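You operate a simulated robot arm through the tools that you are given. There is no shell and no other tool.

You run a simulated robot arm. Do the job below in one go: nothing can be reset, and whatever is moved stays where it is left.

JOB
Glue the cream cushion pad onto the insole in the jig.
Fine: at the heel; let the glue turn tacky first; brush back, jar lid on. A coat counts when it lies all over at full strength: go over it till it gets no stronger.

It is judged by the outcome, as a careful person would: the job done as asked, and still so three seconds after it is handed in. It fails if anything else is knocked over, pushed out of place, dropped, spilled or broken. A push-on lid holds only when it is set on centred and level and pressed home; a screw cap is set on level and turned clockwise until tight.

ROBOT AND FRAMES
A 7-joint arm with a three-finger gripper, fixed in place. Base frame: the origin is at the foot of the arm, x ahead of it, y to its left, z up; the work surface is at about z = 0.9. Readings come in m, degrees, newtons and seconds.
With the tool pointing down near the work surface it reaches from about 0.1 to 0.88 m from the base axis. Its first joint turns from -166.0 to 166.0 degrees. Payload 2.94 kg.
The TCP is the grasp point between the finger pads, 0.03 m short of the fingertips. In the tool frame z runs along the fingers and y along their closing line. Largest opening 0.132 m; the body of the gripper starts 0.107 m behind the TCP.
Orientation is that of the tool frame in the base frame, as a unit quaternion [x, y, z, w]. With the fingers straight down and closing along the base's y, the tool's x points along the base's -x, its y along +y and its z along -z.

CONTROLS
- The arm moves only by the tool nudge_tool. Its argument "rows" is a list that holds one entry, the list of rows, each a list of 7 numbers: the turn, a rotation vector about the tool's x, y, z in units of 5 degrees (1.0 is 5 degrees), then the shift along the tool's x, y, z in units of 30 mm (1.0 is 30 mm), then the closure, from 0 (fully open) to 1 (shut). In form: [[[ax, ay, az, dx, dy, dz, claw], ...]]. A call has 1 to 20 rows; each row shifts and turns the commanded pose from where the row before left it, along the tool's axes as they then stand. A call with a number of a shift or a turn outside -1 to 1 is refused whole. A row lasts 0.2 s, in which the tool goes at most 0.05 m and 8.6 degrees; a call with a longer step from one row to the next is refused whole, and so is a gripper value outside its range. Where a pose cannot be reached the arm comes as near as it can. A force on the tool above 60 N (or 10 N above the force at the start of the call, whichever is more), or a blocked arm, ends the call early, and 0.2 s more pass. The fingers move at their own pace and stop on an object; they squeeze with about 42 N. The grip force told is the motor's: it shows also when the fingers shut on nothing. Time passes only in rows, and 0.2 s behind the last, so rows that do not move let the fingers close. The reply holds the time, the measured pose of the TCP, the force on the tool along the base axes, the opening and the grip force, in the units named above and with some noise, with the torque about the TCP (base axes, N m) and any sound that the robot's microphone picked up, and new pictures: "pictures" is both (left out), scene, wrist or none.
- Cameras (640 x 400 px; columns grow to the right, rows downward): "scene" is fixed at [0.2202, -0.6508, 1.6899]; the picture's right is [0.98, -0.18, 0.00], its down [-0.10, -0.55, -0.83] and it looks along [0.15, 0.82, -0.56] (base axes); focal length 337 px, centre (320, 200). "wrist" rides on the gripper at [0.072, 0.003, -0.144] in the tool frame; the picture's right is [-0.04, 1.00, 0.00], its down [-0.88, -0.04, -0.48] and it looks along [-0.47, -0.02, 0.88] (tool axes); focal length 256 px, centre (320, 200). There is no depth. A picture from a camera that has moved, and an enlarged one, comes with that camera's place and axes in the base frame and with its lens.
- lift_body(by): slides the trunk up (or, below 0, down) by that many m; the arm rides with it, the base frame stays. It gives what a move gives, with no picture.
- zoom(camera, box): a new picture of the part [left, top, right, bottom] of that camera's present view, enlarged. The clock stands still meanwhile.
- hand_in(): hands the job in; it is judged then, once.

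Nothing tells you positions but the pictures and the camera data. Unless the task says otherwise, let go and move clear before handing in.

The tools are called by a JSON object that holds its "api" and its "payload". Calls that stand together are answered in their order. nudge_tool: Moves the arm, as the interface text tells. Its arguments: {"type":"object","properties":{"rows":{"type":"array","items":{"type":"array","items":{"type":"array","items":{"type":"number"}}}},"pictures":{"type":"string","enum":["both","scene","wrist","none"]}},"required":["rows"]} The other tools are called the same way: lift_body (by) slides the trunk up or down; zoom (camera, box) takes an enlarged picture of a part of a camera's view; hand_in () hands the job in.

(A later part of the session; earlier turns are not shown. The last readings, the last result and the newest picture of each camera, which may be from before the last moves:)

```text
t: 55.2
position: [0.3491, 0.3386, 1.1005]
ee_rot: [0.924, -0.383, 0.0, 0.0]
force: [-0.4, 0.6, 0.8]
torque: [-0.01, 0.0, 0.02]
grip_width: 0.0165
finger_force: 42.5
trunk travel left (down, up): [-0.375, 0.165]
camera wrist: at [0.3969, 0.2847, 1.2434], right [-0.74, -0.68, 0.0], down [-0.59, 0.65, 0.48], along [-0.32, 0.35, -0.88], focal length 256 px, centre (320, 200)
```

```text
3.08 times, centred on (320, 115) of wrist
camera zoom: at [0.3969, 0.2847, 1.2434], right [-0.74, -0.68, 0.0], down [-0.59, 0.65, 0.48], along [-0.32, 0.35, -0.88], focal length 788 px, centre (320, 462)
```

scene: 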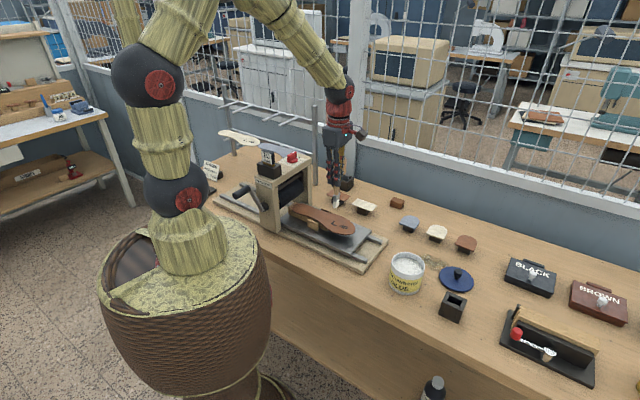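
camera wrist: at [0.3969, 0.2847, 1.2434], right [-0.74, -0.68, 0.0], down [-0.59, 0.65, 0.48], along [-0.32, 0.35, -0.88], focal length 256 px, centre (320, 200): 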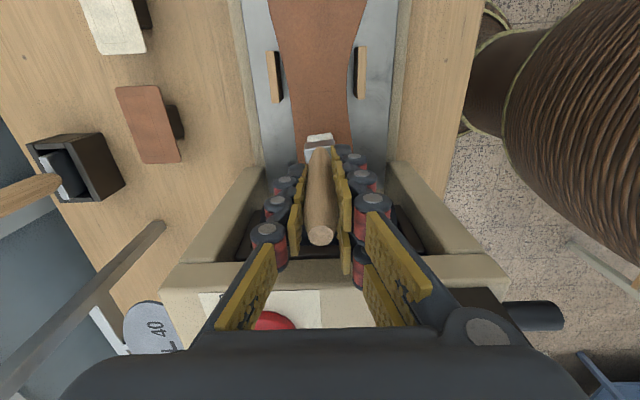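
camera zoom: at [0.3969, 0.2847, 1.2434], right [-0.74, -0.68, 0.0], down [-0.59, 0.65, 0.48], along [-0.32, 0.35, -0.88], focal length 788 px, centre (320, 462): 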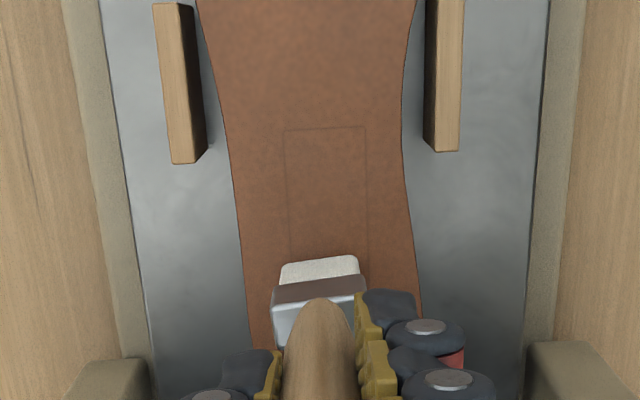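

{"api": "nudge_tool", "payload": {"rows": [[[0, 0, 0, 0, 0.04, 0.04, 1], [0, 0, 0, 0, 0, 0, 1]]], "pictures": "none"}}

{"api": "nudge_tool", "payload": {"rows": [[[0, 0, 0, 0.2, 0, 0, 1], [0, 0, 0, 0.2, 0, 0, 1], [0, 0, 0, 0.2, 0, 0, 1]]], "pictures": "none"}}

{"api": "zoom", "payload": {"camera": "scene", "box": [280, 190, 350, 240]}}

{"api": "zoom", "payload": {"camera": "wrist", "box": [240, 50, 400, 180]}}

```text
t: 55.8
position: [0.3485, 0.3358, 1.0992]
ee_rot: [0.924, -0.382, -0.001, 0.0]
force: [0.2, -0.1, -0.3]
torque: [0.0, 0.0, -0.01]
grip_width: 0.0167
finger_force: 42.1
trunk travel left (down, up): [-0.375, 0.165]
```

```text
t: 56.6
position: [0.3599, 0.3242, 1.0976]
ee_rot: [0.924, -0.382, 0.0, 0.0]
force: [-0.5, -0.5, 0.1]
torque: [-0.01, 0.01, -0.03]
grip_width: 0.0167
finger_force: 41.7
trunk travel left (down, up): [-0.375, 0.165]
```

```text
8.00 times, centred on (315, 215) of scene
camera zoom: at [0.2202, -0.6508, 1.6899], right [0.98, -0.18, 0.0], down [-0.1, -0.55, -0.83], along [0.15, 0.82, -0.56], focal length 2699 px, centre (360, 80)
```

zoom: 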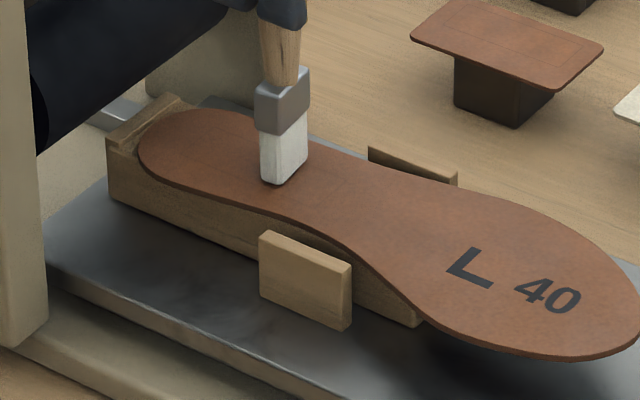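

```text
3.08 times, centred on (320, 115) of wrist
camera zoom: at [0.4093, 0.2711, 1.2416], right [-0.74, -0.68, 0.0], down [-0.59, 0.65, 0.48], along [-0.32, 0.35, -0.88], focal length 788 px, centre (320, 462)
```

zoom: 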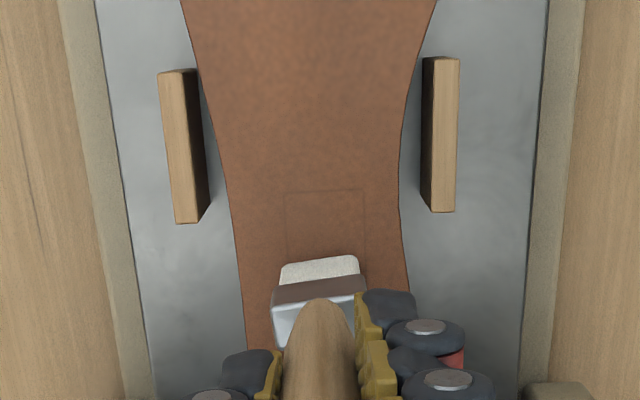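

{"api": "nudge_tool", "payload": {"rows": [[[0, 0, 0, 0, 0, 0.035, 1], [0, 0, 0, 0, 0, 0, 1]]], "pictures": "none"}}

{"api": "nudge_tool", "payload": {"rows": [[[0, 0, 0, 0, 0, 0.02, 1], [0, 0, 0, 0, 0, 0, 1]]], "pictures": "none"}}

```text
t: 57.2
position: [0.3604, 0.3244, 1.0963]
ee_rot: [0.924, -0.383, 0.0, -0.001]
force: [-1.3, 0.4, 2.3]
torque: [-0.01, 0.04, 0.0]
grip_width: 0.0165
finger_force: 42.5
trunk travel left (down, up): [-0.375, 0.165]
```

```text
t: 57.8
position: [0.3619, 0.3248, 1.0969]
ee_rot: [0.924, -0.383, 0.0, 0.0]
force: [-0.1, -0.8, 3.0]
torque: [-0.09, 0.01, -0.02]
grip_width: 0.0164
finger_force: 41.8
trunk travel left (down, up): [-0.375, 0.165]
```

I have a light contact of about 3 N. Now a short drag towards the toe.

{"api": "nudge_tool", "payload": {"rows": [[[0, 0, 0, 0.2, 0, 0, 1], [0, 0, 0, 0.2, 0, 0, 1], [0, 0, 0, 0.2, 0, 0, 1]]], "pictures": "none"}}

{"api": "zoom", "payload": {"camera": "scene", "box": [280, 190, 350, 240]}}

{"api": "zoom", "payload": {"camera": "wrist", "box": [240, 50, 400, 180]}}

```text
t: 58.6
position: [0.3727, 0.3106, 1.0959]
ee_rot: [0.924, -0.383, 0.0, 0.001]
force: [-0.6, 0.9, 4.1]
torque: [-0.01, -0.03, -0.02]
grip_width: 0.017
finger_force: 42.2
trunk travel left (down, up): [-0.375, 0.165]
```

```text
8.00 times, centred on (315, 215) of scene
camera zoom: at [0.2202, -0.6508, 1.6899], right [0.98, -0.18, 0.0], down [-0.1, -0.55, -0.83], along [0.15, 0.82, -0.56], focal length 2699 px, centre (360, 80)
```

zoom: 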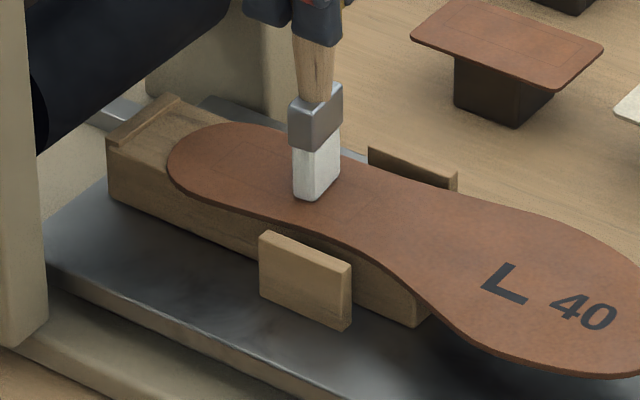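

```text
3.08 times, centred on (320, 115) of wrist
camera zoom: at [0.4219, 0.2574, 1.2407], right [-0.74, -0.68, 0.0], down [-0.59, 0.65, 0.48], along [-0.32, 0.35, -0.88], focal length 788 px, centre (320, 462)
```

zoom: 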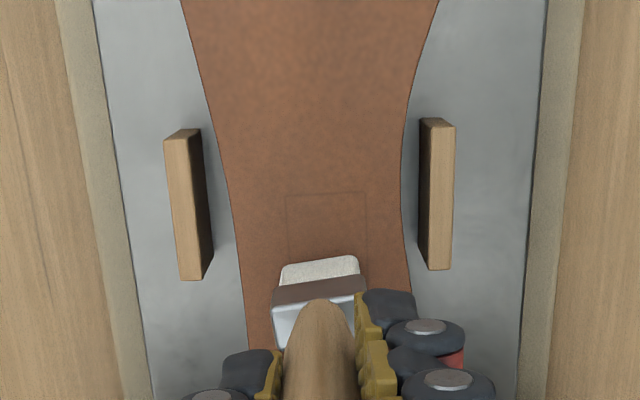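

At this light touch the insole slid about 16 mm off its heel stop towards the toe. I'll bring it straight back against the stop with the same light contact. From now on every stroke goes towards the heel.

{"api": "nudge_tool", "payload": {"rows": [[[0, 0, 0, -0.2, 0, 0, 1], [0, 0, 0, -0.2, 0, 0, 1], [0, 0, 0, -0.15, 0, 0, 1]]], "pictures": "none"}}

{"api": "zoom", "payload": {"camera": "scene", "box": [280, 190, 350, 240]}}

{"api": "nudge_tool", "payload": {"rows": [[[0, 0, 0, -0.2, 0, 0, 1], [0, 0, 0, -0.2, 0, 0, 1], [0, 0, 0, -0.2, 0, 0, 1]]], "pictures": "none"}}

{"api": "zoom", "payload": {"camera": "scene", "box": [280, 190, 350, 240]}}

```text
t: 59.4
position: [0.3621, 0.3227, 1.095]
ee_rot: [0.924, -0.383, -0.001, 0.0]
force: [-1.1, -0.9, 7.8]
torque: [-0.09, 0.03, 0.0]
grip_width: 0.0166
finger_force: 42.3
trunk travel left (down, up): [-0.375, 0.165]
```

```text
8.00 times, centred on (315, 215) of scene
camera zoom: at [0.2202, -0.6508, 1.6899], right [0.98, -0.18, 0.0], down [-0.1, -0.55, -0.83], along [0.15, 0.82, -0.56], focal length 2699 px, centre (360, 80)
```

zoom: 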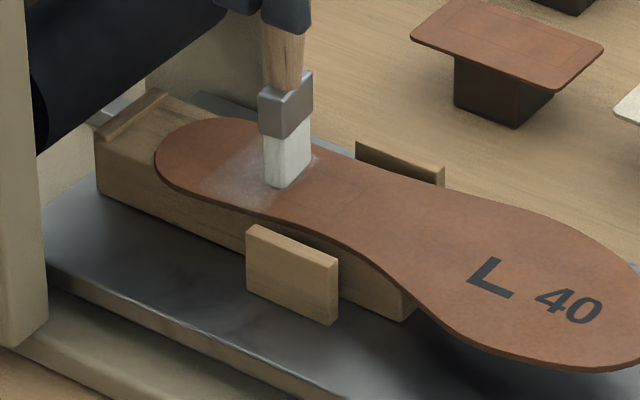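

```text
t: 60.2
position: [0.3478, 0.3341, 1.0978]
ee_rot: [0.924, -0.383, 0.0, 0.0]
force: [0.7, 1.8, 5.8]
torque: [0.14, 0.01, 0.02]
grip_width: 0.0165
finger_force: 42.1
trunk travel left (down, up): [-0.375, 0.165]
```

```text
8.00 times, centred on (315, 215) of scene
camera zoom: at [0.2202, -0.6508, 1.6899], right [0.98, -0.18, 0.0], down [-0.1, -0.55, -0.83], along [0.15, 0.82, -0.56], focal length 2699 px, centre (360, 80)
```

zoom: 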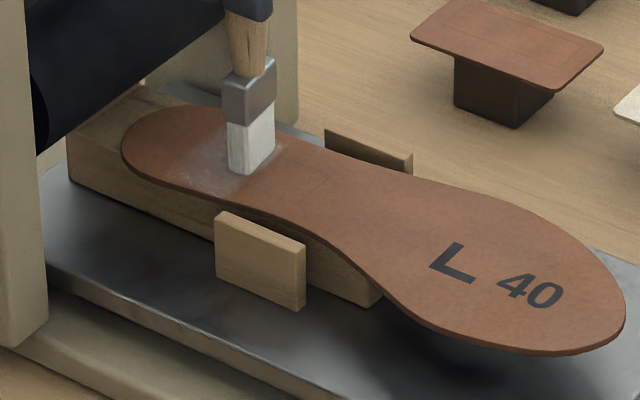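

Glue does go on once the brush slides, but the carriage rolls in easily. I think that's because its crank, which started balanced upright, has tipped over. The rails hold the carriage sideways, so I'll try light strokes across the insole.

{"api": "nudge_tool", "payload": {"rows": [[[0, 0, 0, 0, 0, -0.03, 1], [0, 0, 0, 0, 0.2, 0, 1], [0, 0, 0, 0, -0.2, 0, 1], [0, 0, 0, 0, -0.2, 0, 1], [0, 0, 0, 0, 0.2, 0, 1]]], "pictures": "none"}}

{"api": "zoom", "payload": {"camera": "scene", "box": [280, 190, 350, 240]}}

```text
t: 61.4
position: [0.3491, 0.3347, 1.1001]
ee_rot: [0.924, -0.383, 0.0, -0.001]
force: [-0.5, -0.1, 0.3]
torque: [0.0, -0.04, -0.01]
grip_width: 0.0163
finger_force: 42.0
trunk travel left (down, up): [-0.375, 0.165]
```

```text
8.00 times, centred on (315, 215) of scene
camera zoom: at [0.2202, -0.6508, 1.6899], right [0.98, -0.18, 0.0], down [-0.1, -0.55, -0.83], along [0.15, 0.82, -0.56], focal length 2699 px, centre (360, 80)
```

zoom: 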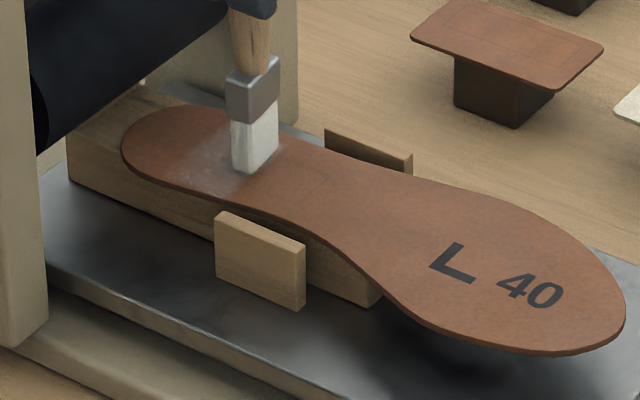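

The insole held still under the lighter cross strokes. Before going on I'll return the brush and roll the carriage back with bare fingers. First I lift and travel to the holder.

{"api": "nudge_tool", "payload": {"rows": [[[0, 0, 0, 0, 0, -1, 1], [0, 0, 0, 0, 0, -1, 1], [0, 0, 0, 0, 0, -1, 1], [0, 0, 0, 0.98, 0.146, 0, 1], [0, 0, 0, 0.98, 0.146, 0, 1], [0, 0, 0, 0.98, 0.146, 0, 1], [0, 0, 0, 0.98, 0.146, 0, 1], [0, 0, 0, 0.98, 0.146, 0, 1], [0, 0, 0, 0.98, 0.146, 0, 1], [0, 0, 0, 0.98, 0.146, 0, 1], [0, 0, 0, 0.98, 0.146, 0, 1], [0, 0, 0, 0.98, 0.146, 0, 1]]], "pictures": "none"}}

{"api": "zoom", "payload": {"camera": "scene", "box": [240, 160, 370, 260]}}

{"api": "zoom", "payload": {"camera": "scene", "box": [280, 195, 330, 235]}}

```text
t: 64.0
position: [0.5071, 0.1209, 1.1887]
ee_rot: [0.924, -0.383, -0.002, 0.001]
force: [0.5, -0.8, 0.3]
torque: [0.01, 0.03, 0.03]
grip_width: 0.0166
finger_force: 42.1
trunk travel left (down, up): [-0.375, 0.165]
```

```text
4.00 times, centred on (305, 210) of scene
camera zoom: at [0.2202, -0.6508, 1.6899], right [0.98, -0.18, 0.0], down [-0.1, -0.55, -0.83], along [0.15, 0.82, -0.56], focal length 1350 px, centre (380, 160)
```

zoom: 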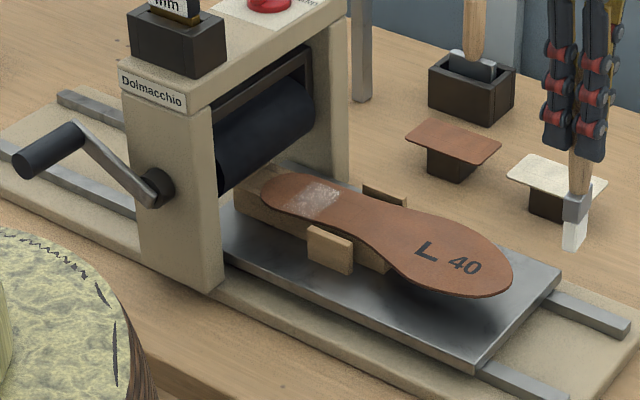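

```text
10.00 times, centred on (305, 215) of scene
camera zoom: at [0.2202, -0.6508, 1.6899], right [0.98, -0.18, 0.0], down [-0.1, -0.55, -0.83], along [0.15, 0.82, -0.56], focal length 3374 px, centre (470, 50)
```

zoom: 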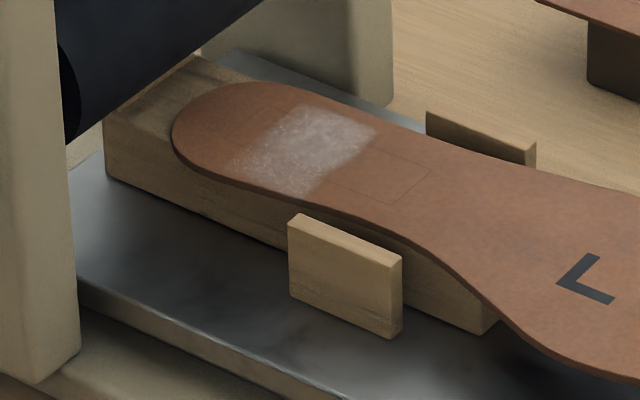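

The light cross strokes left a visible white film, so that method works. I'll go on to the holder to free the hand.

{"api": "nudge_tool", "payload": {"rows": [[[0, 0, 0, 0.98, 0.14, 0, 1], [0, 0, 0, 0.98, 0.14, 0, 1], [0, 0, 0, 0.98, 0.14, 0, 1], [0, 0, 0, 0.98, 0.14, 0, 1], [0, 0, 0, 0.98, 0.14, 0, 1], [0, 0, 0, 0.98, 0.14, 0, 1], [0, 0, 0, 0.98, 0.14, 0, 1], [0, 0, 0, 0.98, 0.14, 0, 1], [0, 0, 0, 0.98, 0.14, 0, 1], [0, 0, 0, 0.98, 0.14, 0, 1], [0, 0, 0, 0, 0, 0, 1]]], "pictures": "none"}}

{"api": "nudge_tool", "payload": {"rows": [[[0, 0, 1, 0, 0, 0, 1], [0, 0, 1, 0, 0, 0, 1], [0, 0, 1, 0, 0, 0, 1], [0, 0, 1, 0, 0, 0, 1], [0, 0, 1, 0, 0, 0, 1], [0, 0, 1, 0, 0, 0, 1], [0, 0, 1, 0, 0, 0, 1], [0, 0, 1, 0, 0, 0, 1], [0, 0, 1, 0, 0, 0, 1], [0, 0, 1, 0, 0, 0, 1], [0, 0, 1, 0, 0, 0, 1], [0, 0, 1, 0, 0, 0, 1], [0, 0, 1, 0, 0, 0, 1], [0, 0, 1, 0, 0, 0, 1], [0, 0, 1, 0, 0, 0, 1], [0, 0, 1, 0, 0, 0, 1], [0, 0, 1, 0, 0, 0, 1], [0, 0, 1, 0, 0, 0, 1], [0, 0, 0, 0, 0, 0, 1]]]}}

{"api": "zoom", "payload": {"camera": "wrist", "box": [260, 70, 380, 190]}}

{"api": "zoom", "payload": {"camera": "scene", "box": [410, 220, 510, 330]}}

```text
t: 66.4
position: [0.6864, -0.1174, 1.1877]
ee_rot: [0.924, -0.383, -0.001, 0.001]
force: [-0.7, 0.2, -0.7]
torque: [0.01, -0.02, -0.03]
grip_width: 0.0167
finger_force: 42.6
trunk travel left (down, up): [-0.375, 0.165]
```

```text
t: 70.4
position: [0.6861, -0.1185, 1.1887]
ee_rot: [-0.383, 0.924, 0.001, -0.001]
force: [-0.2, -0.6, -0.4]
torque: [0.01, 0.02, -0.02]
grip_width: 0.0164
finger_force: 41.5
trunk travel left (down, up): [-0.375, 0.165]
camera wrist: at [0.6328, -0.1662, 1.3315], right [-0.68, 0.74, 0.0], down [0.65, 0.59, 0.48], along [0.35, 0.32, -0.88], focal length 256 px, centre (320, 200)
```

scene: 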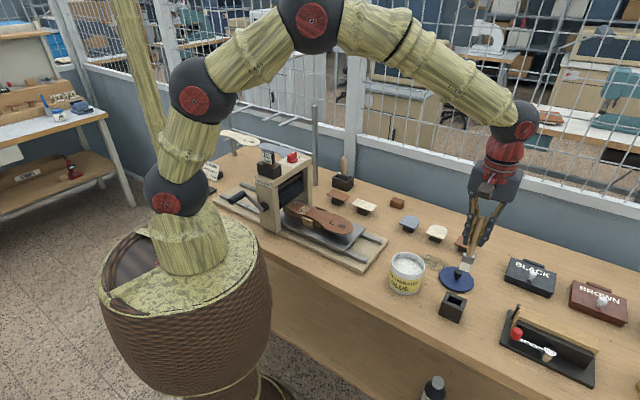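
wrist: 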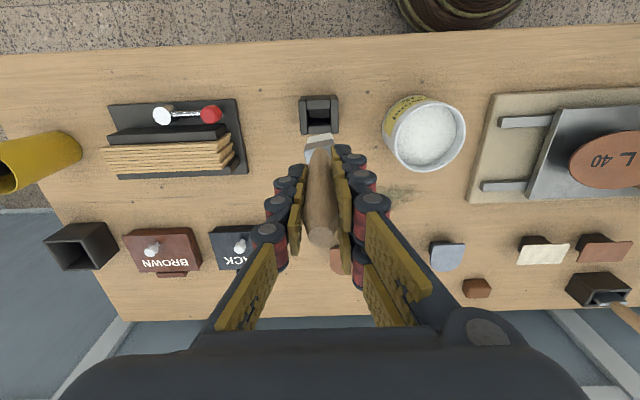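

```text
3.33 times, centred on (320, 130) of wrist
camera zoom: at [0.6328, -0.1662, 1.3315], right [-0.68, 0.74, 0.0], down [0.65, 0.59, 0.48], along [0.35, 0.32, -0.88], focal length 853 px, centre (320, 433)
```

zoom: 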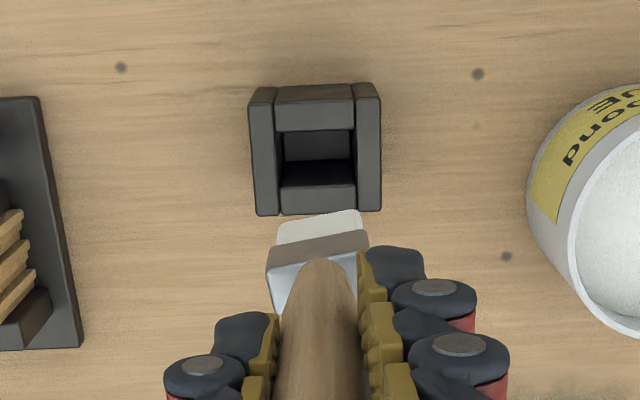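

```text
3.64 times, centred on (460, 275) of scene
camera zoom: at [0.2202, -0.6508, 1.6899], right [0.98, -0.18, 0.0], down [-0.1, -0.55, -0.83], along [0.15, 0.82, -0.56], focal length 1227 px, centre (-189, -73)
```

zoom: 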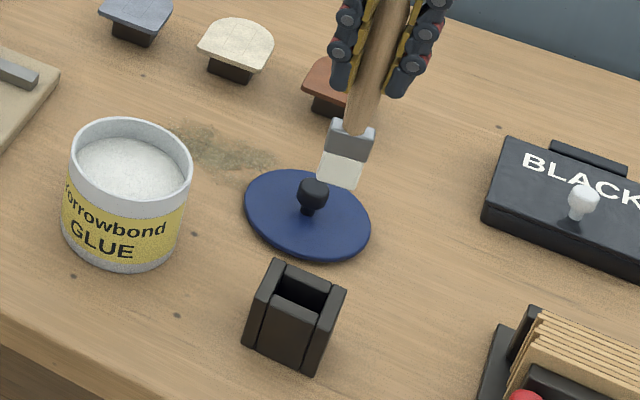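

The brush has turned about 8° in the grip. I'll correct that and shift 2 mm to match the holder slot, then lower to just above it.

{"api": "nudge_tool", "payload": {"rows": [[[0, 0, 0.8, 0, -0.07, 0, 1], [0, 0, 0.8, 0, 0, 0, 1], [0, 0, 0, 0, 0, 0.8, 1], [0, 0, 0, 0, 0, 0.8, 1], [0, 0, 0, 0, 0, 0.8, 1], [0, 0, 0, 0, 0, 0.6, 1], [0, 0, 0, 0, 0, 0, 1]]], "pictures": "wrist"}}

{"api": "zoom", "payload": {"camera": "wrist", "box": [260, 70, 380, 190]}}

{"api": "zoom", "payload": {"camera": "scene", "box": [430, 260, 480, 330]}}

```text
t: 72.0
position: [0.6882, -0.1206, 1.0964]
ee_rot: [-0.317, 0.948, 0.0, 0.0]
force: [-1.3, -0.3, -0.6]
torque: [0.01, -0.03, -0.01]
grip_width: 0.0162
finger_force: 42.3
trunk travel left (down, up): [-0.375, 0.165]
camera wrist: at [0.6283, -0.1611, 1.2405], right [-0.57, 0.82, 0.0], down [0.72, 0.5, 0.48], along [0.39, 0.27, -0.88], focal length 256 px, centre (320, 200)
```

wrist: 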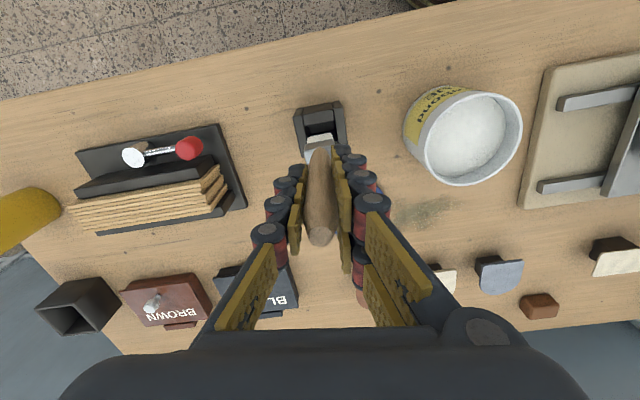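

```text
3.33 times, centred on (320, 130) of wrist
camera zoom: at [0.6283, -0.1611, 1.2405], right [-0.57, 0.82, 0.0], down [0.72, 0.5, 0.48], along [0.39, 0.27, -0.88], focal length 853 px, centre (320, 433)
```

zoom: 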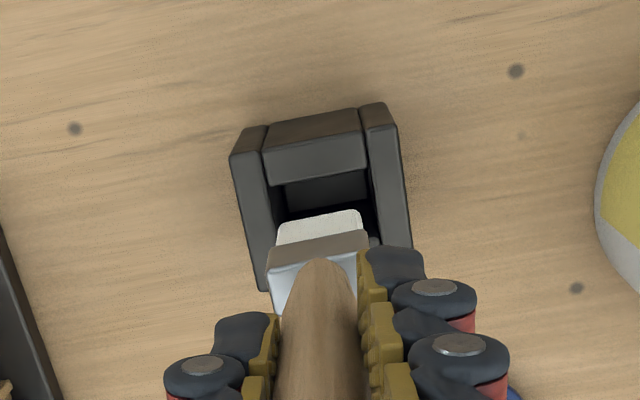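

```text
5.71 times, centred on (455, 295) of scene
camera zoom: at [0.2202, -0.6508, 1.6899], right [0.98, -0.18, 0.0], down [-0.1, -0.55, -0.83], along [0.15, 0.82, -0.56], focal length 1928 px, centre (-451, -343)
```

zoom: 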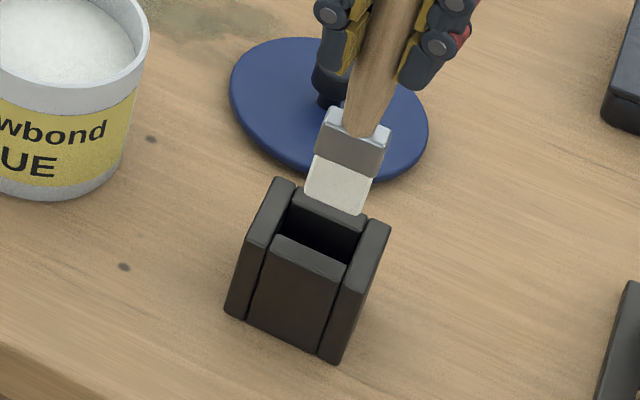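

{"api": "nudge_tool", "payload": {"rows": [[[0, 0, 0, 0, 0.08, 0, 1], [0, 0, 0, 0, 0, 0.3, 1], [0, 0, 0, 0, 0, 0, 1]]], "pictures": "wrist"}}

{"api": "zoom", "payload": {"camera": "wrist", "box": [280, 90, 360, 170]}}

{"api": "zoom", "payload": {"camera": "scene", "box": [430, 260, 480, 330]}}

```text
t: 72.8
position: [0.686, -0.1163, 1.0895]
ee_rot: [-0.316, 0.949, 0.0, 0.0]
force: [0.3, 0.4, -0.9]
torque: [0.01, 0.01, -0.01]
grip_width: 0.0166
finger_force: 42.3
trunk travel left (down, up): [-0.375, 0.165]
camera wrist: at [0.6259, -0.1575, 1.2321], right [-0.57, 0.82, 0.0], down [0.72, 0.5, 0.48], along [0.39, 0.27, -0.88], focal length 256 px, centre (320, 200)
```

wrist: 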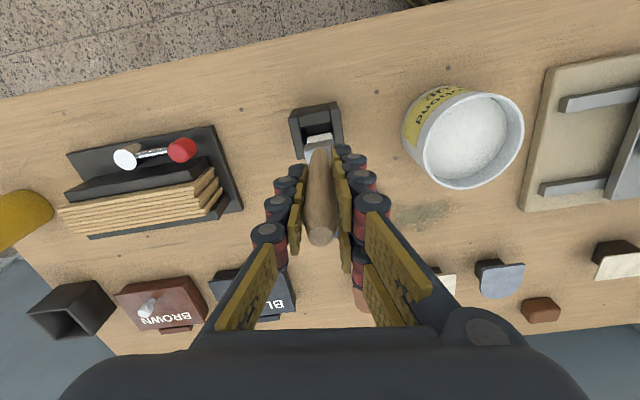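

```text
5.00 times, centred on (320, 130) of wrist
camera zoom: at [0.6259, -0.1575, 1.2321], right [-0.57, 0.82, 0.0], down [0.72, 0.5, 0.48], along [0.39, 0.27, -0.88], focal length 1280 px, centre (320, 550)
```

zoom: 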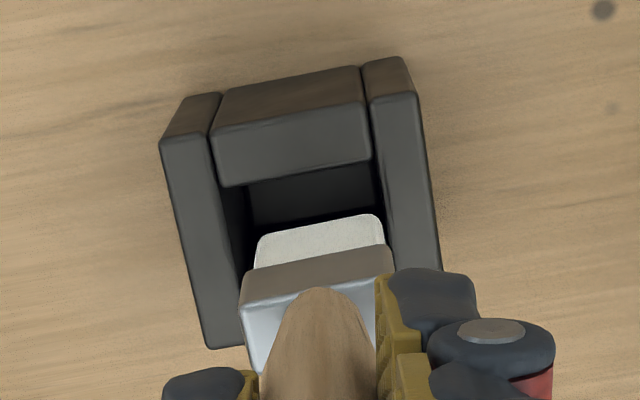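

```text
5.71 times, centred on (455, 295) of scene
camera zoom: at [0.2202, -0.6508, 1.6899], right [0.98, -0.18, 0.0], down [-0.1, -0.55, -0.83], along [0.15, 0.82, -0.56], focal length 1928 px, centre (-451, -343)
```

zoom: 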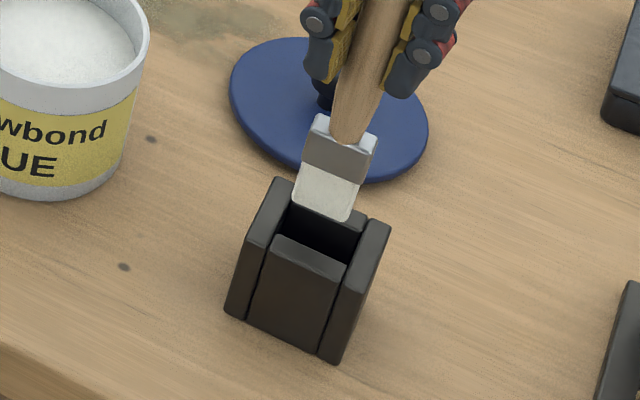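

{"api": "nudge_tool", "payload": {"rows": [[[0, 0, 0, 0, -0.035, 0, 1], [0, 0, 0, 0, 0, 0.3, 1], [0, 0, 0, 0, 0, 0.3, 1], [0, 0, 0, 0, 0, 0, 1]]], "pictures": "wrist"}}

{"api": "zoom", "payload": {"camera": "wrist", "box": [280, 90, 360, 170]}}

{"api": "zoom", "payload": {"camera": "scene", "box": [430, 260, 480, 330]}}

```text
t: 73.8
position: [0.6865, -0.1169, 1.0711]
ee_rot: [-0.318, 0.948, 0.0, 0.001]
force: [-0.6, 0.2, 0.5]
torque: [0.0, 0.01, -0.01]
grip_width: 0.0165
finger_force: 42.1
trunk travel left (down, up): [-0.375, 0.165]
camera wrist: at [0.6271, -0.1591, 1.214], right [-0.57, 0.82, 0.0], down [0.72, 0.5, 0.48], along [0.39, 0.27, -0.88], focal length 256 px, centre (320, 200)
```

wrist: 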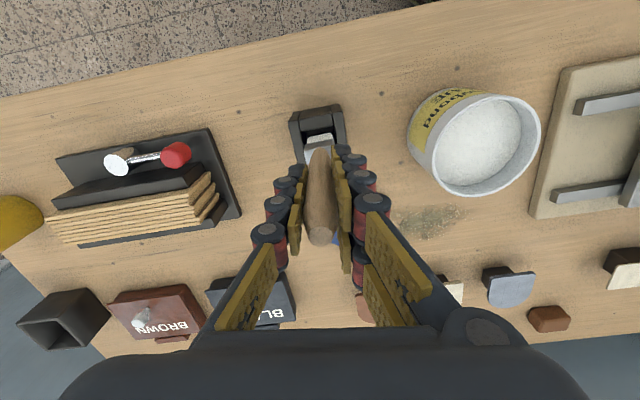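

```text
5.00 times, centred on (320, 130) of wrist
camera zoom: at [0.6271, -0.1591, 1.214], right [-0.57, 0.82, 0.0], down [0.72, 0.5, 0.48], along [0.39, 0.27, -0.88], focal length 1280 px, centre (320, 550)
```

zoom: 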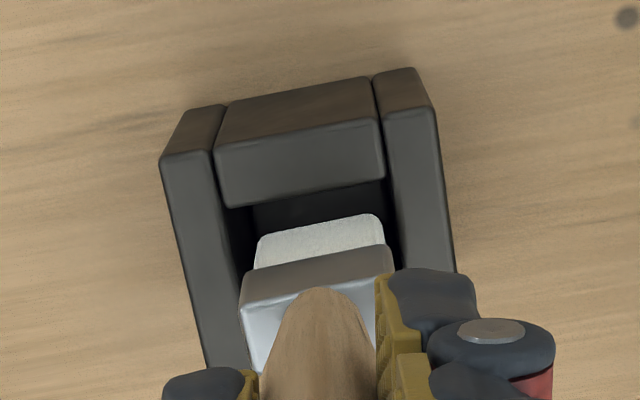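

```text
5.71 times, centred on (455, 295) of scene
camera zoom: at [0.2202, -0.6508, 1.6899], right [0.98, -0.18, 0.0], down [-0.1, -0.55, -0.83], along [0.15, 0.82, -0.56], focal length 1928 px, centre (-451, -343)
```

zoom: 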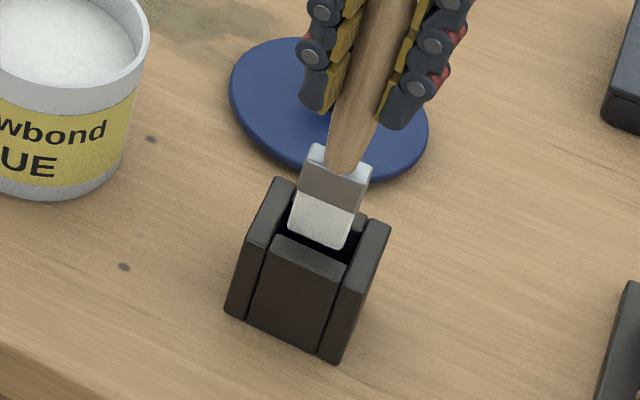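

It's centred in the slot. I'll lower the rest of the way.

{"api": "nudge_tool", "payload": {"rows": [[[0, 0, 0, 0, 0, 0.3, 1], [0, 0, 0, 0, 0, 0.3, 1], [0, 0, 0, 0, 0, 0.3, 1], [0, 0, 0, 0, 0, 0.2, 1], [0, 0, 0, 0, 0, 0, 1]]], "pictures": "none"}}

{"api": "nudge_tool", "payload": {"rows": [[[0, 0, 0, 0, 0, 0.1, 1], [0, 0, 0, 0, 0, 0.0, 1]]], "pictures": "wrist"}}

{"api": "zoom", "payload": {"camera": "scene", "box": [430, 250, 480, 330]}}

```text
t: 75.0
position: [0.6881, -0.1196, 1.0372]
ee_rot: [-0.317, 0.948, 0.0, 0.001]
force: [-0.9, -0.2, 0.2]
torque: [-0.02, -0.01, 0.02]
grip_width: 0.0166
finger_force: 41.7
trunk travel left (down, up): [-0.375, 0.165]
```

```text
t: 75.6
position: [0.6874, -0.119, 1.0354]
ee_rot: [-0.317, 0.948, 0.0, 0.0]
force: [-0.1, 0.8, 0.8]
torque: [0.02, 0.01, -0.01]
grip_width: 0.0167
finger_force: 41.8
trunk travel left (down, up): [-0.375, 0.165]
camera wrist: at [0.6282, -0.1592, 1.1778], right [-0.57, 0.82, 0.0], down [0.72, 0.5, 0.48], along [0.39, 0.27, -0.88], focal length 256 px, centre (320, 200)
```

wrist: 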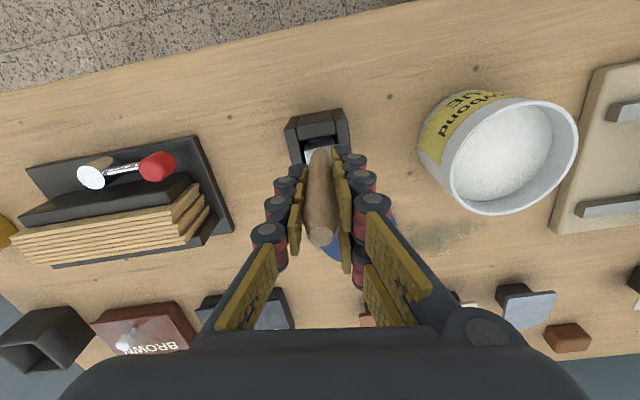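

```text
5.00 times, centred on (455, 290) of scene
camera zoom: at [0.2202, -0.6508, 1.6899], right [0.98, -0.18, 0.0], down [-0.1, -0.55, -0.83], along [0.15, 0.82, -0.56], focal length 1687 px, centre (-355, -250)
```

zoom: 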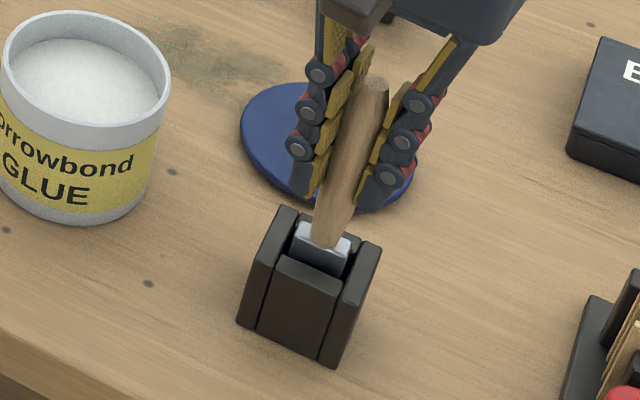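

{"api": "nudge_tool", "payload": {"rows": [[[0, 0, 0, 0, 0, 0.08, 1], [0, 0, 0, 0, 0, 0.0, 1]]], "pictures": "none"}}

{"api": "nudge_tool", "payload": {"rows": [[[0, 0, 0, 0, 0, 0.08, 1], [0, 0, 0, 0, 0, 0.0, 1]]], "pictures": "none"}}

```text
t: 76.2
position: [0.6874, -0.1174, 1.031]
ee_rot: [-0.318, 0.948, -0.002, -0.001]
force: [0.0, 0.8, 0.1]
torque: [0.02, -0.03, 0.0]
grip_width: 0.0165
finger_force: 41.9
trunk travel left (down, up): [-0.375, 0.165]
```

```text
t: 76.8
position: [0.6891, -0.1183, 1.0289]
ee_rot: [-0.317, 0.948, 0.001, 0.0]
force: [-0.3, -0.6, -0.5]
torque: [-0.05, -0.02, 0.01]
grip_width: 0.0165
finger_force: 42.2
trunk travel left (down, up): [-0.375, 0.165]
```

{"api": "nudge_tool", "payload": {"rows": [[[0, 0, 0, 0, 0, 0.08, 1], [0, 0, 0, 0, 0, 0.0, 1]]], "pictures": "none"}}

{"api": "nudge_tool", "payload": {"rows": [[[0, 0, 0, 0, 0, 0.08, 1], [0, 0, 0, 0, 0, 0.0, 1]]], "pictures": "none"}}

```text
t: 77.4
position: [0.6876, -0.1193, 1.0281]
ee_rot: [-0.317, 0.949, 0.0, 0.0]
force: [0.1, -0.1, -1.2]
torque: [0.03, 0.02, 0.0]
grip_width: 0.0163
finger_force: 42.4
trunk travel left (down, up): [-0.375, 0.165]
```

```text
t: 78.0
position: [0.6877, -0.1189, 1.0256]
ee_rot: [-0.317, 0.948, 0.0, 0.0]
force: [-0.2, -0.5, 1.9]
torque: [-0.03, 0.01, -0.04]
grip_width: 0.0166
finger_force: 42.1
trunk travel left (down, up): [-0.375, 0.165]
```

The brush is seated at the bottom of its holder. I'll release it, rise clear, close the fingers and travel to the machine side to push the carriage back.

{"api": "nudge_tool", "payload": {"rows": [[[0, 0, 0, 0, 0, 0, 0.9], [0, 0, 0, 0, 0, 0, 0.7], [0, 0, 0, 0, 0, 0, 0.6], [0, 0, 0, 0, 0, -0.7, 0.5], [0, 0, 0, 0, 0, -1, 0.5], [0, 0, 0, 0, 0, -1, 0.5], [0, 0, 0, 0, 0, -1, 0.5], [0, 0, 0, 0, 0, -1, 0.5], [0, 0, 0, 0, 0, -1, 0.5], [0, 0, -0.8, 0, 0, 0, 0.5], [0, 0, -0.8, 0, 0, 0, 0.5], [0, 0, 0, 0, 0, 0, 0.5]]]}}

{"api": "zoom", "payload": {"camera": "scene", "box": [430, 250, 480, 330]}}

{"api": "zoom", "payload": {"camera": "scene", "box": [240, 160, 370, 260]}}

```text
t: 80.6
position: [0.6893, -0.1178, 1.1983]
ee_rot: [-0.383, 0.924, 0.0, 0.0]
force: [0.2, 0.4, 0.9]
torque: [0.01, -0.01, -0.01]
grip_width: 0.0662
finger_force: 0.0
trunk travel left (down, up): [-0.375, 0.165]
camera wrist: at [0.6356, -0.1662, 1.3412], right [-0.68, 0.74, 0.0], down [0.65, 0.6, 0.48], along [0.35, 0.32, -0.88], focal length 256 px, centre (320, 200)
```

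scene: 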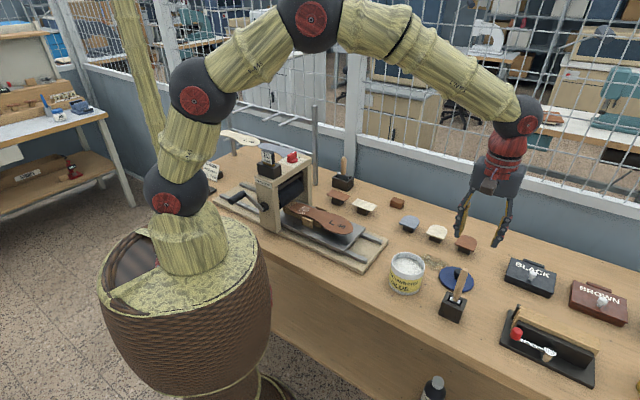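
wrist: 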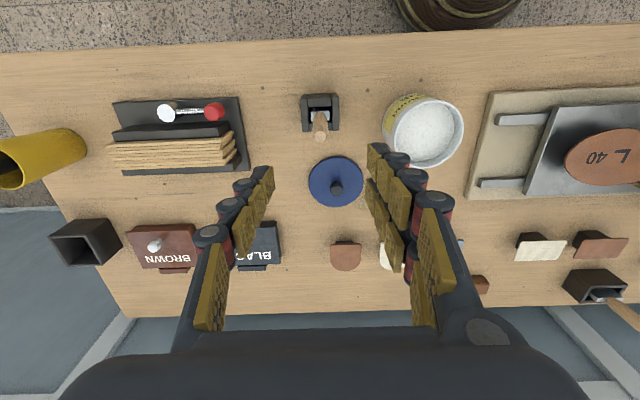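

```text
5.00 times, centred on (455, 290) of scene
camera zoom: at [0.2202, -0.6508, 1.6899], right [0.98, -0.18, 0.0], down [-0.1, -0.55, -0.83], along [0.15, 0.82, -0.56], focal length 1687 px, centre (-355, -250)
```

zoom: 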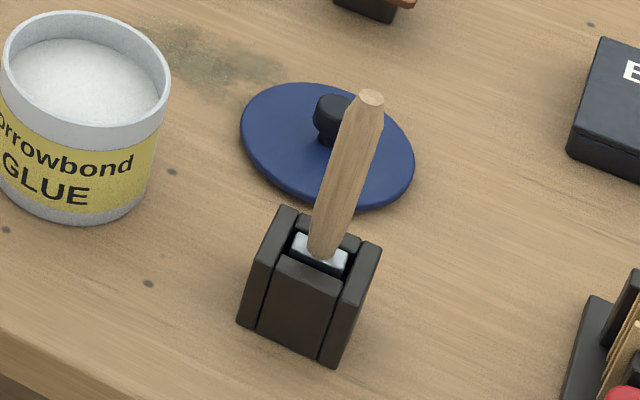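

```text
4.00 times, centred on (305, 210) of scene
camera zoom: at [0.2202, -0.6508, 1.6899], right [0.98, -0.18, 0.0], down [-0.1, -0.55, -0.83], along [0.15, 0.82, -0.56], focal length 1350 px, centre (380, 160)
```

zoom: 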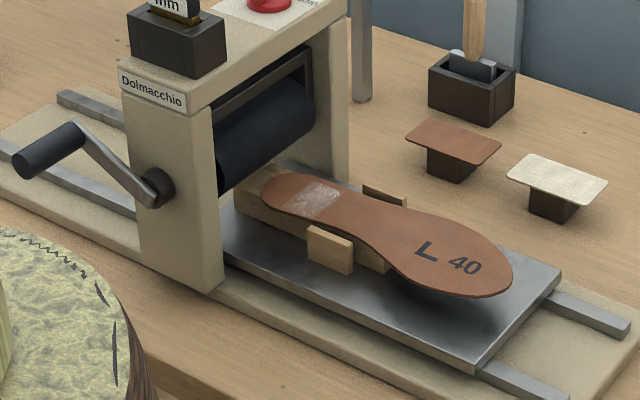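

The brush stands properly in its holder. I'll travel back to the jig with the fingers closed and the tool turned.

{"api": "nudge_tool", "payload": {"rows": [[[0, 0, 0, -0.07, 0.965, 0, 0.8], [0, 0, 0, -0.07, 0.965, 0, 1], [0, 0, 0, -0.07, 0.965, 0, 1], [0, 0, 0, -0.07, 0.965, 0, 1], [0, 0, 0, -0.07, 0.965, 0, 1], [0, 0, 0, -0.07, 0.965, 0, 1], [0, 0, 0, -0.07, 0.965, 0, 1], [0, 0, 0, -0.07, 0.965, 0, 1], [0, 0, 0, -0.07, 0.965, 0, 1], [0, 0, 0, -0.07, 0.965, 0, 1], [0, 0, 0, -0.07, 0.965, 0, 1], [0, 0, 0, -0.07, 0.965, 0, 1], [0, 0, 0, -0.07, 0.965, 0, 1], [0, 0, 0, -0.07, 0.965, 0, 1], [0, 0, 0, -0.07, 0.965, 0, 1], [0, 0, 0, -0.07, 0.965, 0, 1], [0, 0, 0, -0.07, 0.965, 0, 1], [0, 0, 0, -0.07, 0.965, 0, 1]]], "pictures": "none"}}

{"api": "nudge_tool", "payload": {"rows": [[[0, 0, -1, 0, 0, 0, 1], [0, 0, -1, 0, 0, 0, 1], [0, 0, -1, 0, 0, 0, 1], [0, 0, -1, 0, 0, 0, 1], [0, 0, -1, 0, 0, 0, 1], [0, 0, -1, 0, 0, 0, 1], [0, 0, -1, 0, 0, 0, 1], [0, 0, -1, 0, 0, 0, 1], [0, 0, -1, 0, 0, 0, 1], [0, 0, -1, 0, 0, 0, 1], [0, 0, -1, 0, 0, 0, 1], [0, 0, -1, 0, 0, 0, 1], [0, 0, -1, 0, 0, 0, 1], [0, 0, -1, 0, 0, 0, 1], [0, 0, -1, 0, 0, 0, 1], [0, 0, -1, 0, 0, 0, 1], [0, 0, -1, 0, 0, 0, 1], [0, 0, -1, 0, 0, 0, 1], [0, 0, 0, 0, 0, 0, 1]]]}}

{"api": "zoom", "payload": {"camera": "wrist", "box": [220, 20, 420, 180]}}

{"api": "zoom", "payload": {"camera": "scene", "box": [240, 140, 370, 250]}}

```text
t: 84.4
position: [0.3462, 0.2761, 1.1966]
ee_rot: [-0.383, 0.924, 0.001, 0.0]
force: [-0.4, 0.0, 0.3]
torque: [-0.01, 0.01, 0.0]
grip_width: 0.0
finger_force: 28.8
trunk travel left (down, up): [-0.375, 0.165]
```

```text
t: 88.4
position: [0.3463, 0.2763, 1.1961]
ee_rot: [0.924, -0.382, 0.001, 0.0]
force: [-0.3, 0.4, 0.0]
torque: [-0.02, 0.0, 0.02]
grip_width: 0.0
finger_force: 28.6
trunk travel left (down, up): [-0.375, 0.165]
camera wrist: at [0.3955, 0.223, 1.3397], right [-0.74, -0.68, 0.0], down [-0.6, 0.65, 0.48], along [-0.32, 0.35, -0.88], focal length 256 px, centre (320, 200)
```

scene: 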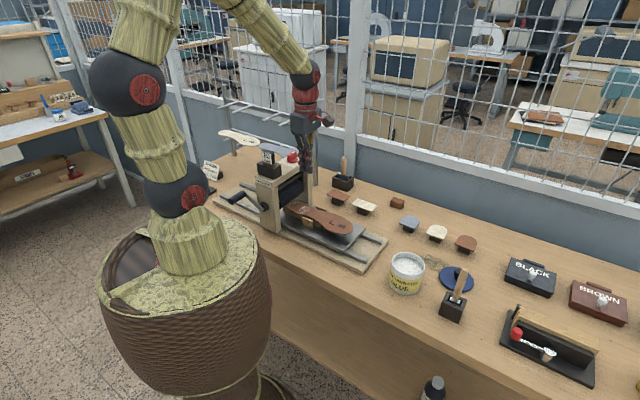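
wrist: 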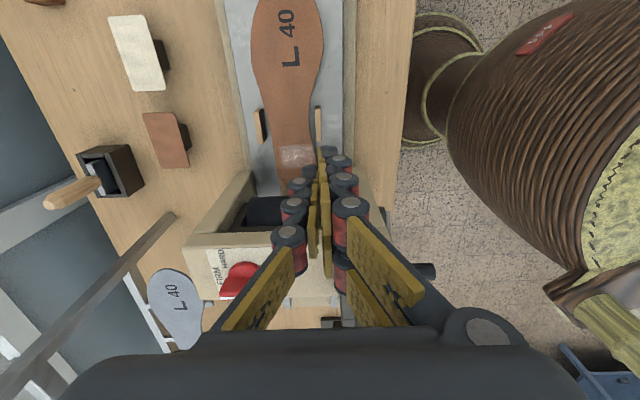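

```text
2.50 times, centred on (320, 100) of wrist
camera zoom: at [0.3955, 0.223, 1.3397], right [-0.74, -0.68, 0.0], down [-0.6, 0.65, 0.48], along [-0.32, 0.35, -0.88], focal length 640 px, centre (320, 450)
```

zoom: 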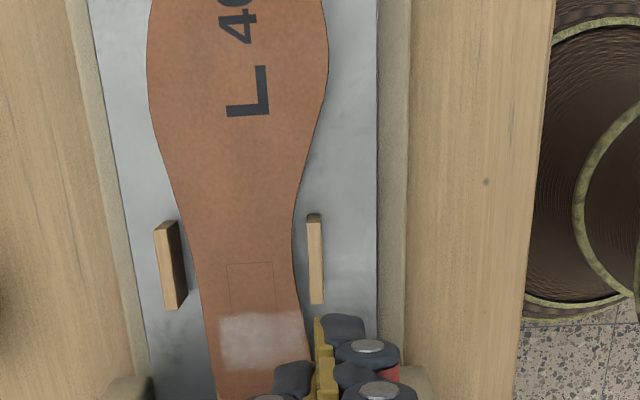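

```text
3.64 times, centred on (305, 195) of scene
camera zoom: at [0.2202, -0.6508, 1.6899], right [0.98, -0.18, 0.0], down [-0.1, -0.55, -0.83], along [0.15, 0.82, -0.56], focal length 1227 px, centre (374, 218)
```

zoom: 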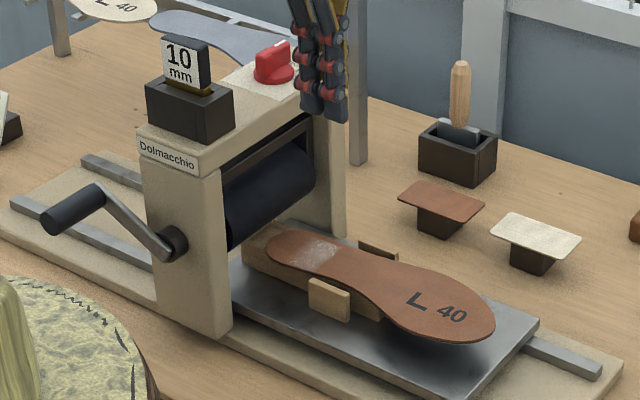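

The two wooden side stops stand either side of the insole. I'll open the fingers to about 78 mm and come down on the machine side of both stops, so I can push the carriage out squarely.

{"api": "nudge_tool", "payload": {"rows": [[[0, 0, 0, -0.667, -0.747, 0, 0.41], [0, 0, 0, -0.667, -0.747, 0, 0.41], [0, 0, 0, 0, 0, 0, 0.41], [0, 0, 0, 0, 0, 0, 0.41], [0, 0, 0, 0, 0, 0.9, 0.41], [0, 0, 0, 0, 0, 0.9, 0.41], [0, 0, 0, 0, 0, 0.9, 0.41], [0, 0, 0, 0, 0, 0.9, 0.41], [0, 0, 0, 0, 0, 0, 0.41]]]}}

{"api": "zoom", "payload": {"camera": "wrist", "box": [200, 20, 440, 200]}}

{"api": "zoom", "payload": {"camera": "scene", "box": [250, 150, 350, 240]}}

```text
t: 90.4
position: [0.3488, 0.3351, 1.0887]
ee_rot: [0.924, -0.383, 0.001, 0.0]
force: [0.2, -0.3, 1.0]
torque: [-0.01, -0.04, 0.01]
grip_width: 0.0779
finger_force: 0.0
trunk travel left (down, up): [-0.375, 0.165]
camera wrist: at [0.3979, 0.2818, 1.2321], right [-0.74, -0.68, 0.0], down [-0.59, 0.65, 0.48], along [-0.32, 0.35, -0.88], focal length 256 px, centre (320, 200)
```

scene: 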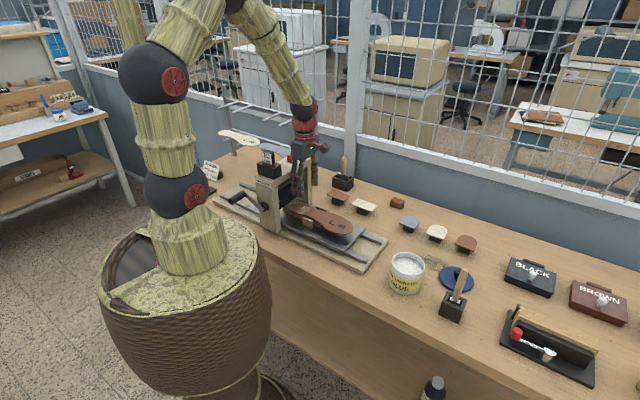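
wrist: 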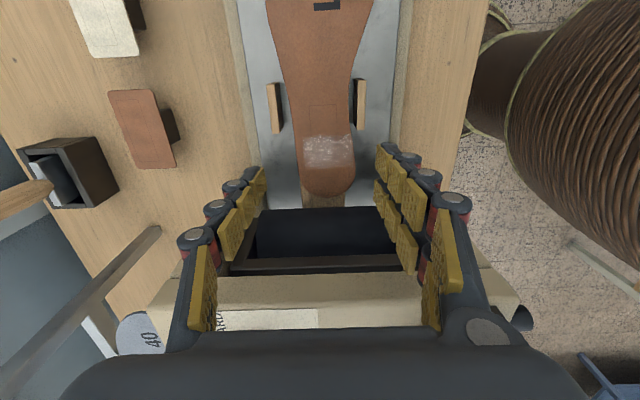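

```text
2.22 times, centred on (320, 110) of wrist
camera zoom: at [0.3979, 0.2818, 1.2321], right [-0.74, -0.68, 0.0], down [-0.59, 0.65, 0.48], along [-0.32, 0.35, -0.88], focal length 569 px, centre (320, 400)
```

zoom: 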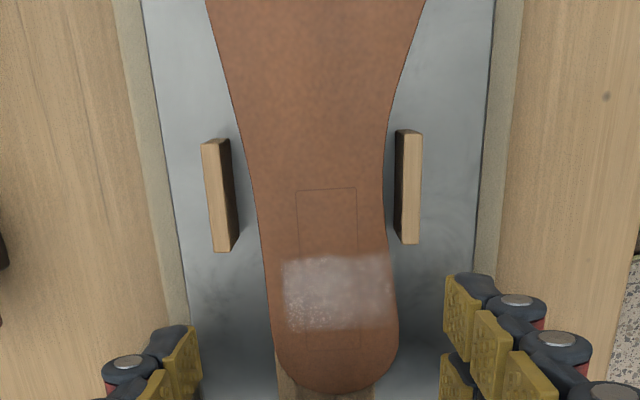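

```text
4.44 times, centred on (300, 195) of scene
camera zoom: at [0.2202, -0.6508, 1.6899], right [0.98, -0.18, 0.0], down [-0.1, -0.55, -0.83], along [0.15, 0.82, -0.56], focal length 1500 px, centre (409, 222)
```

zoom: 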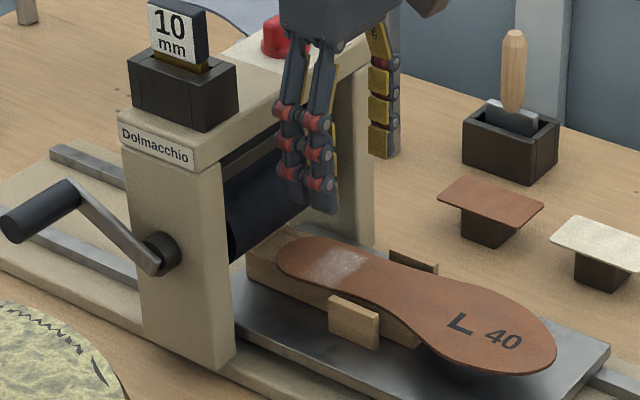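

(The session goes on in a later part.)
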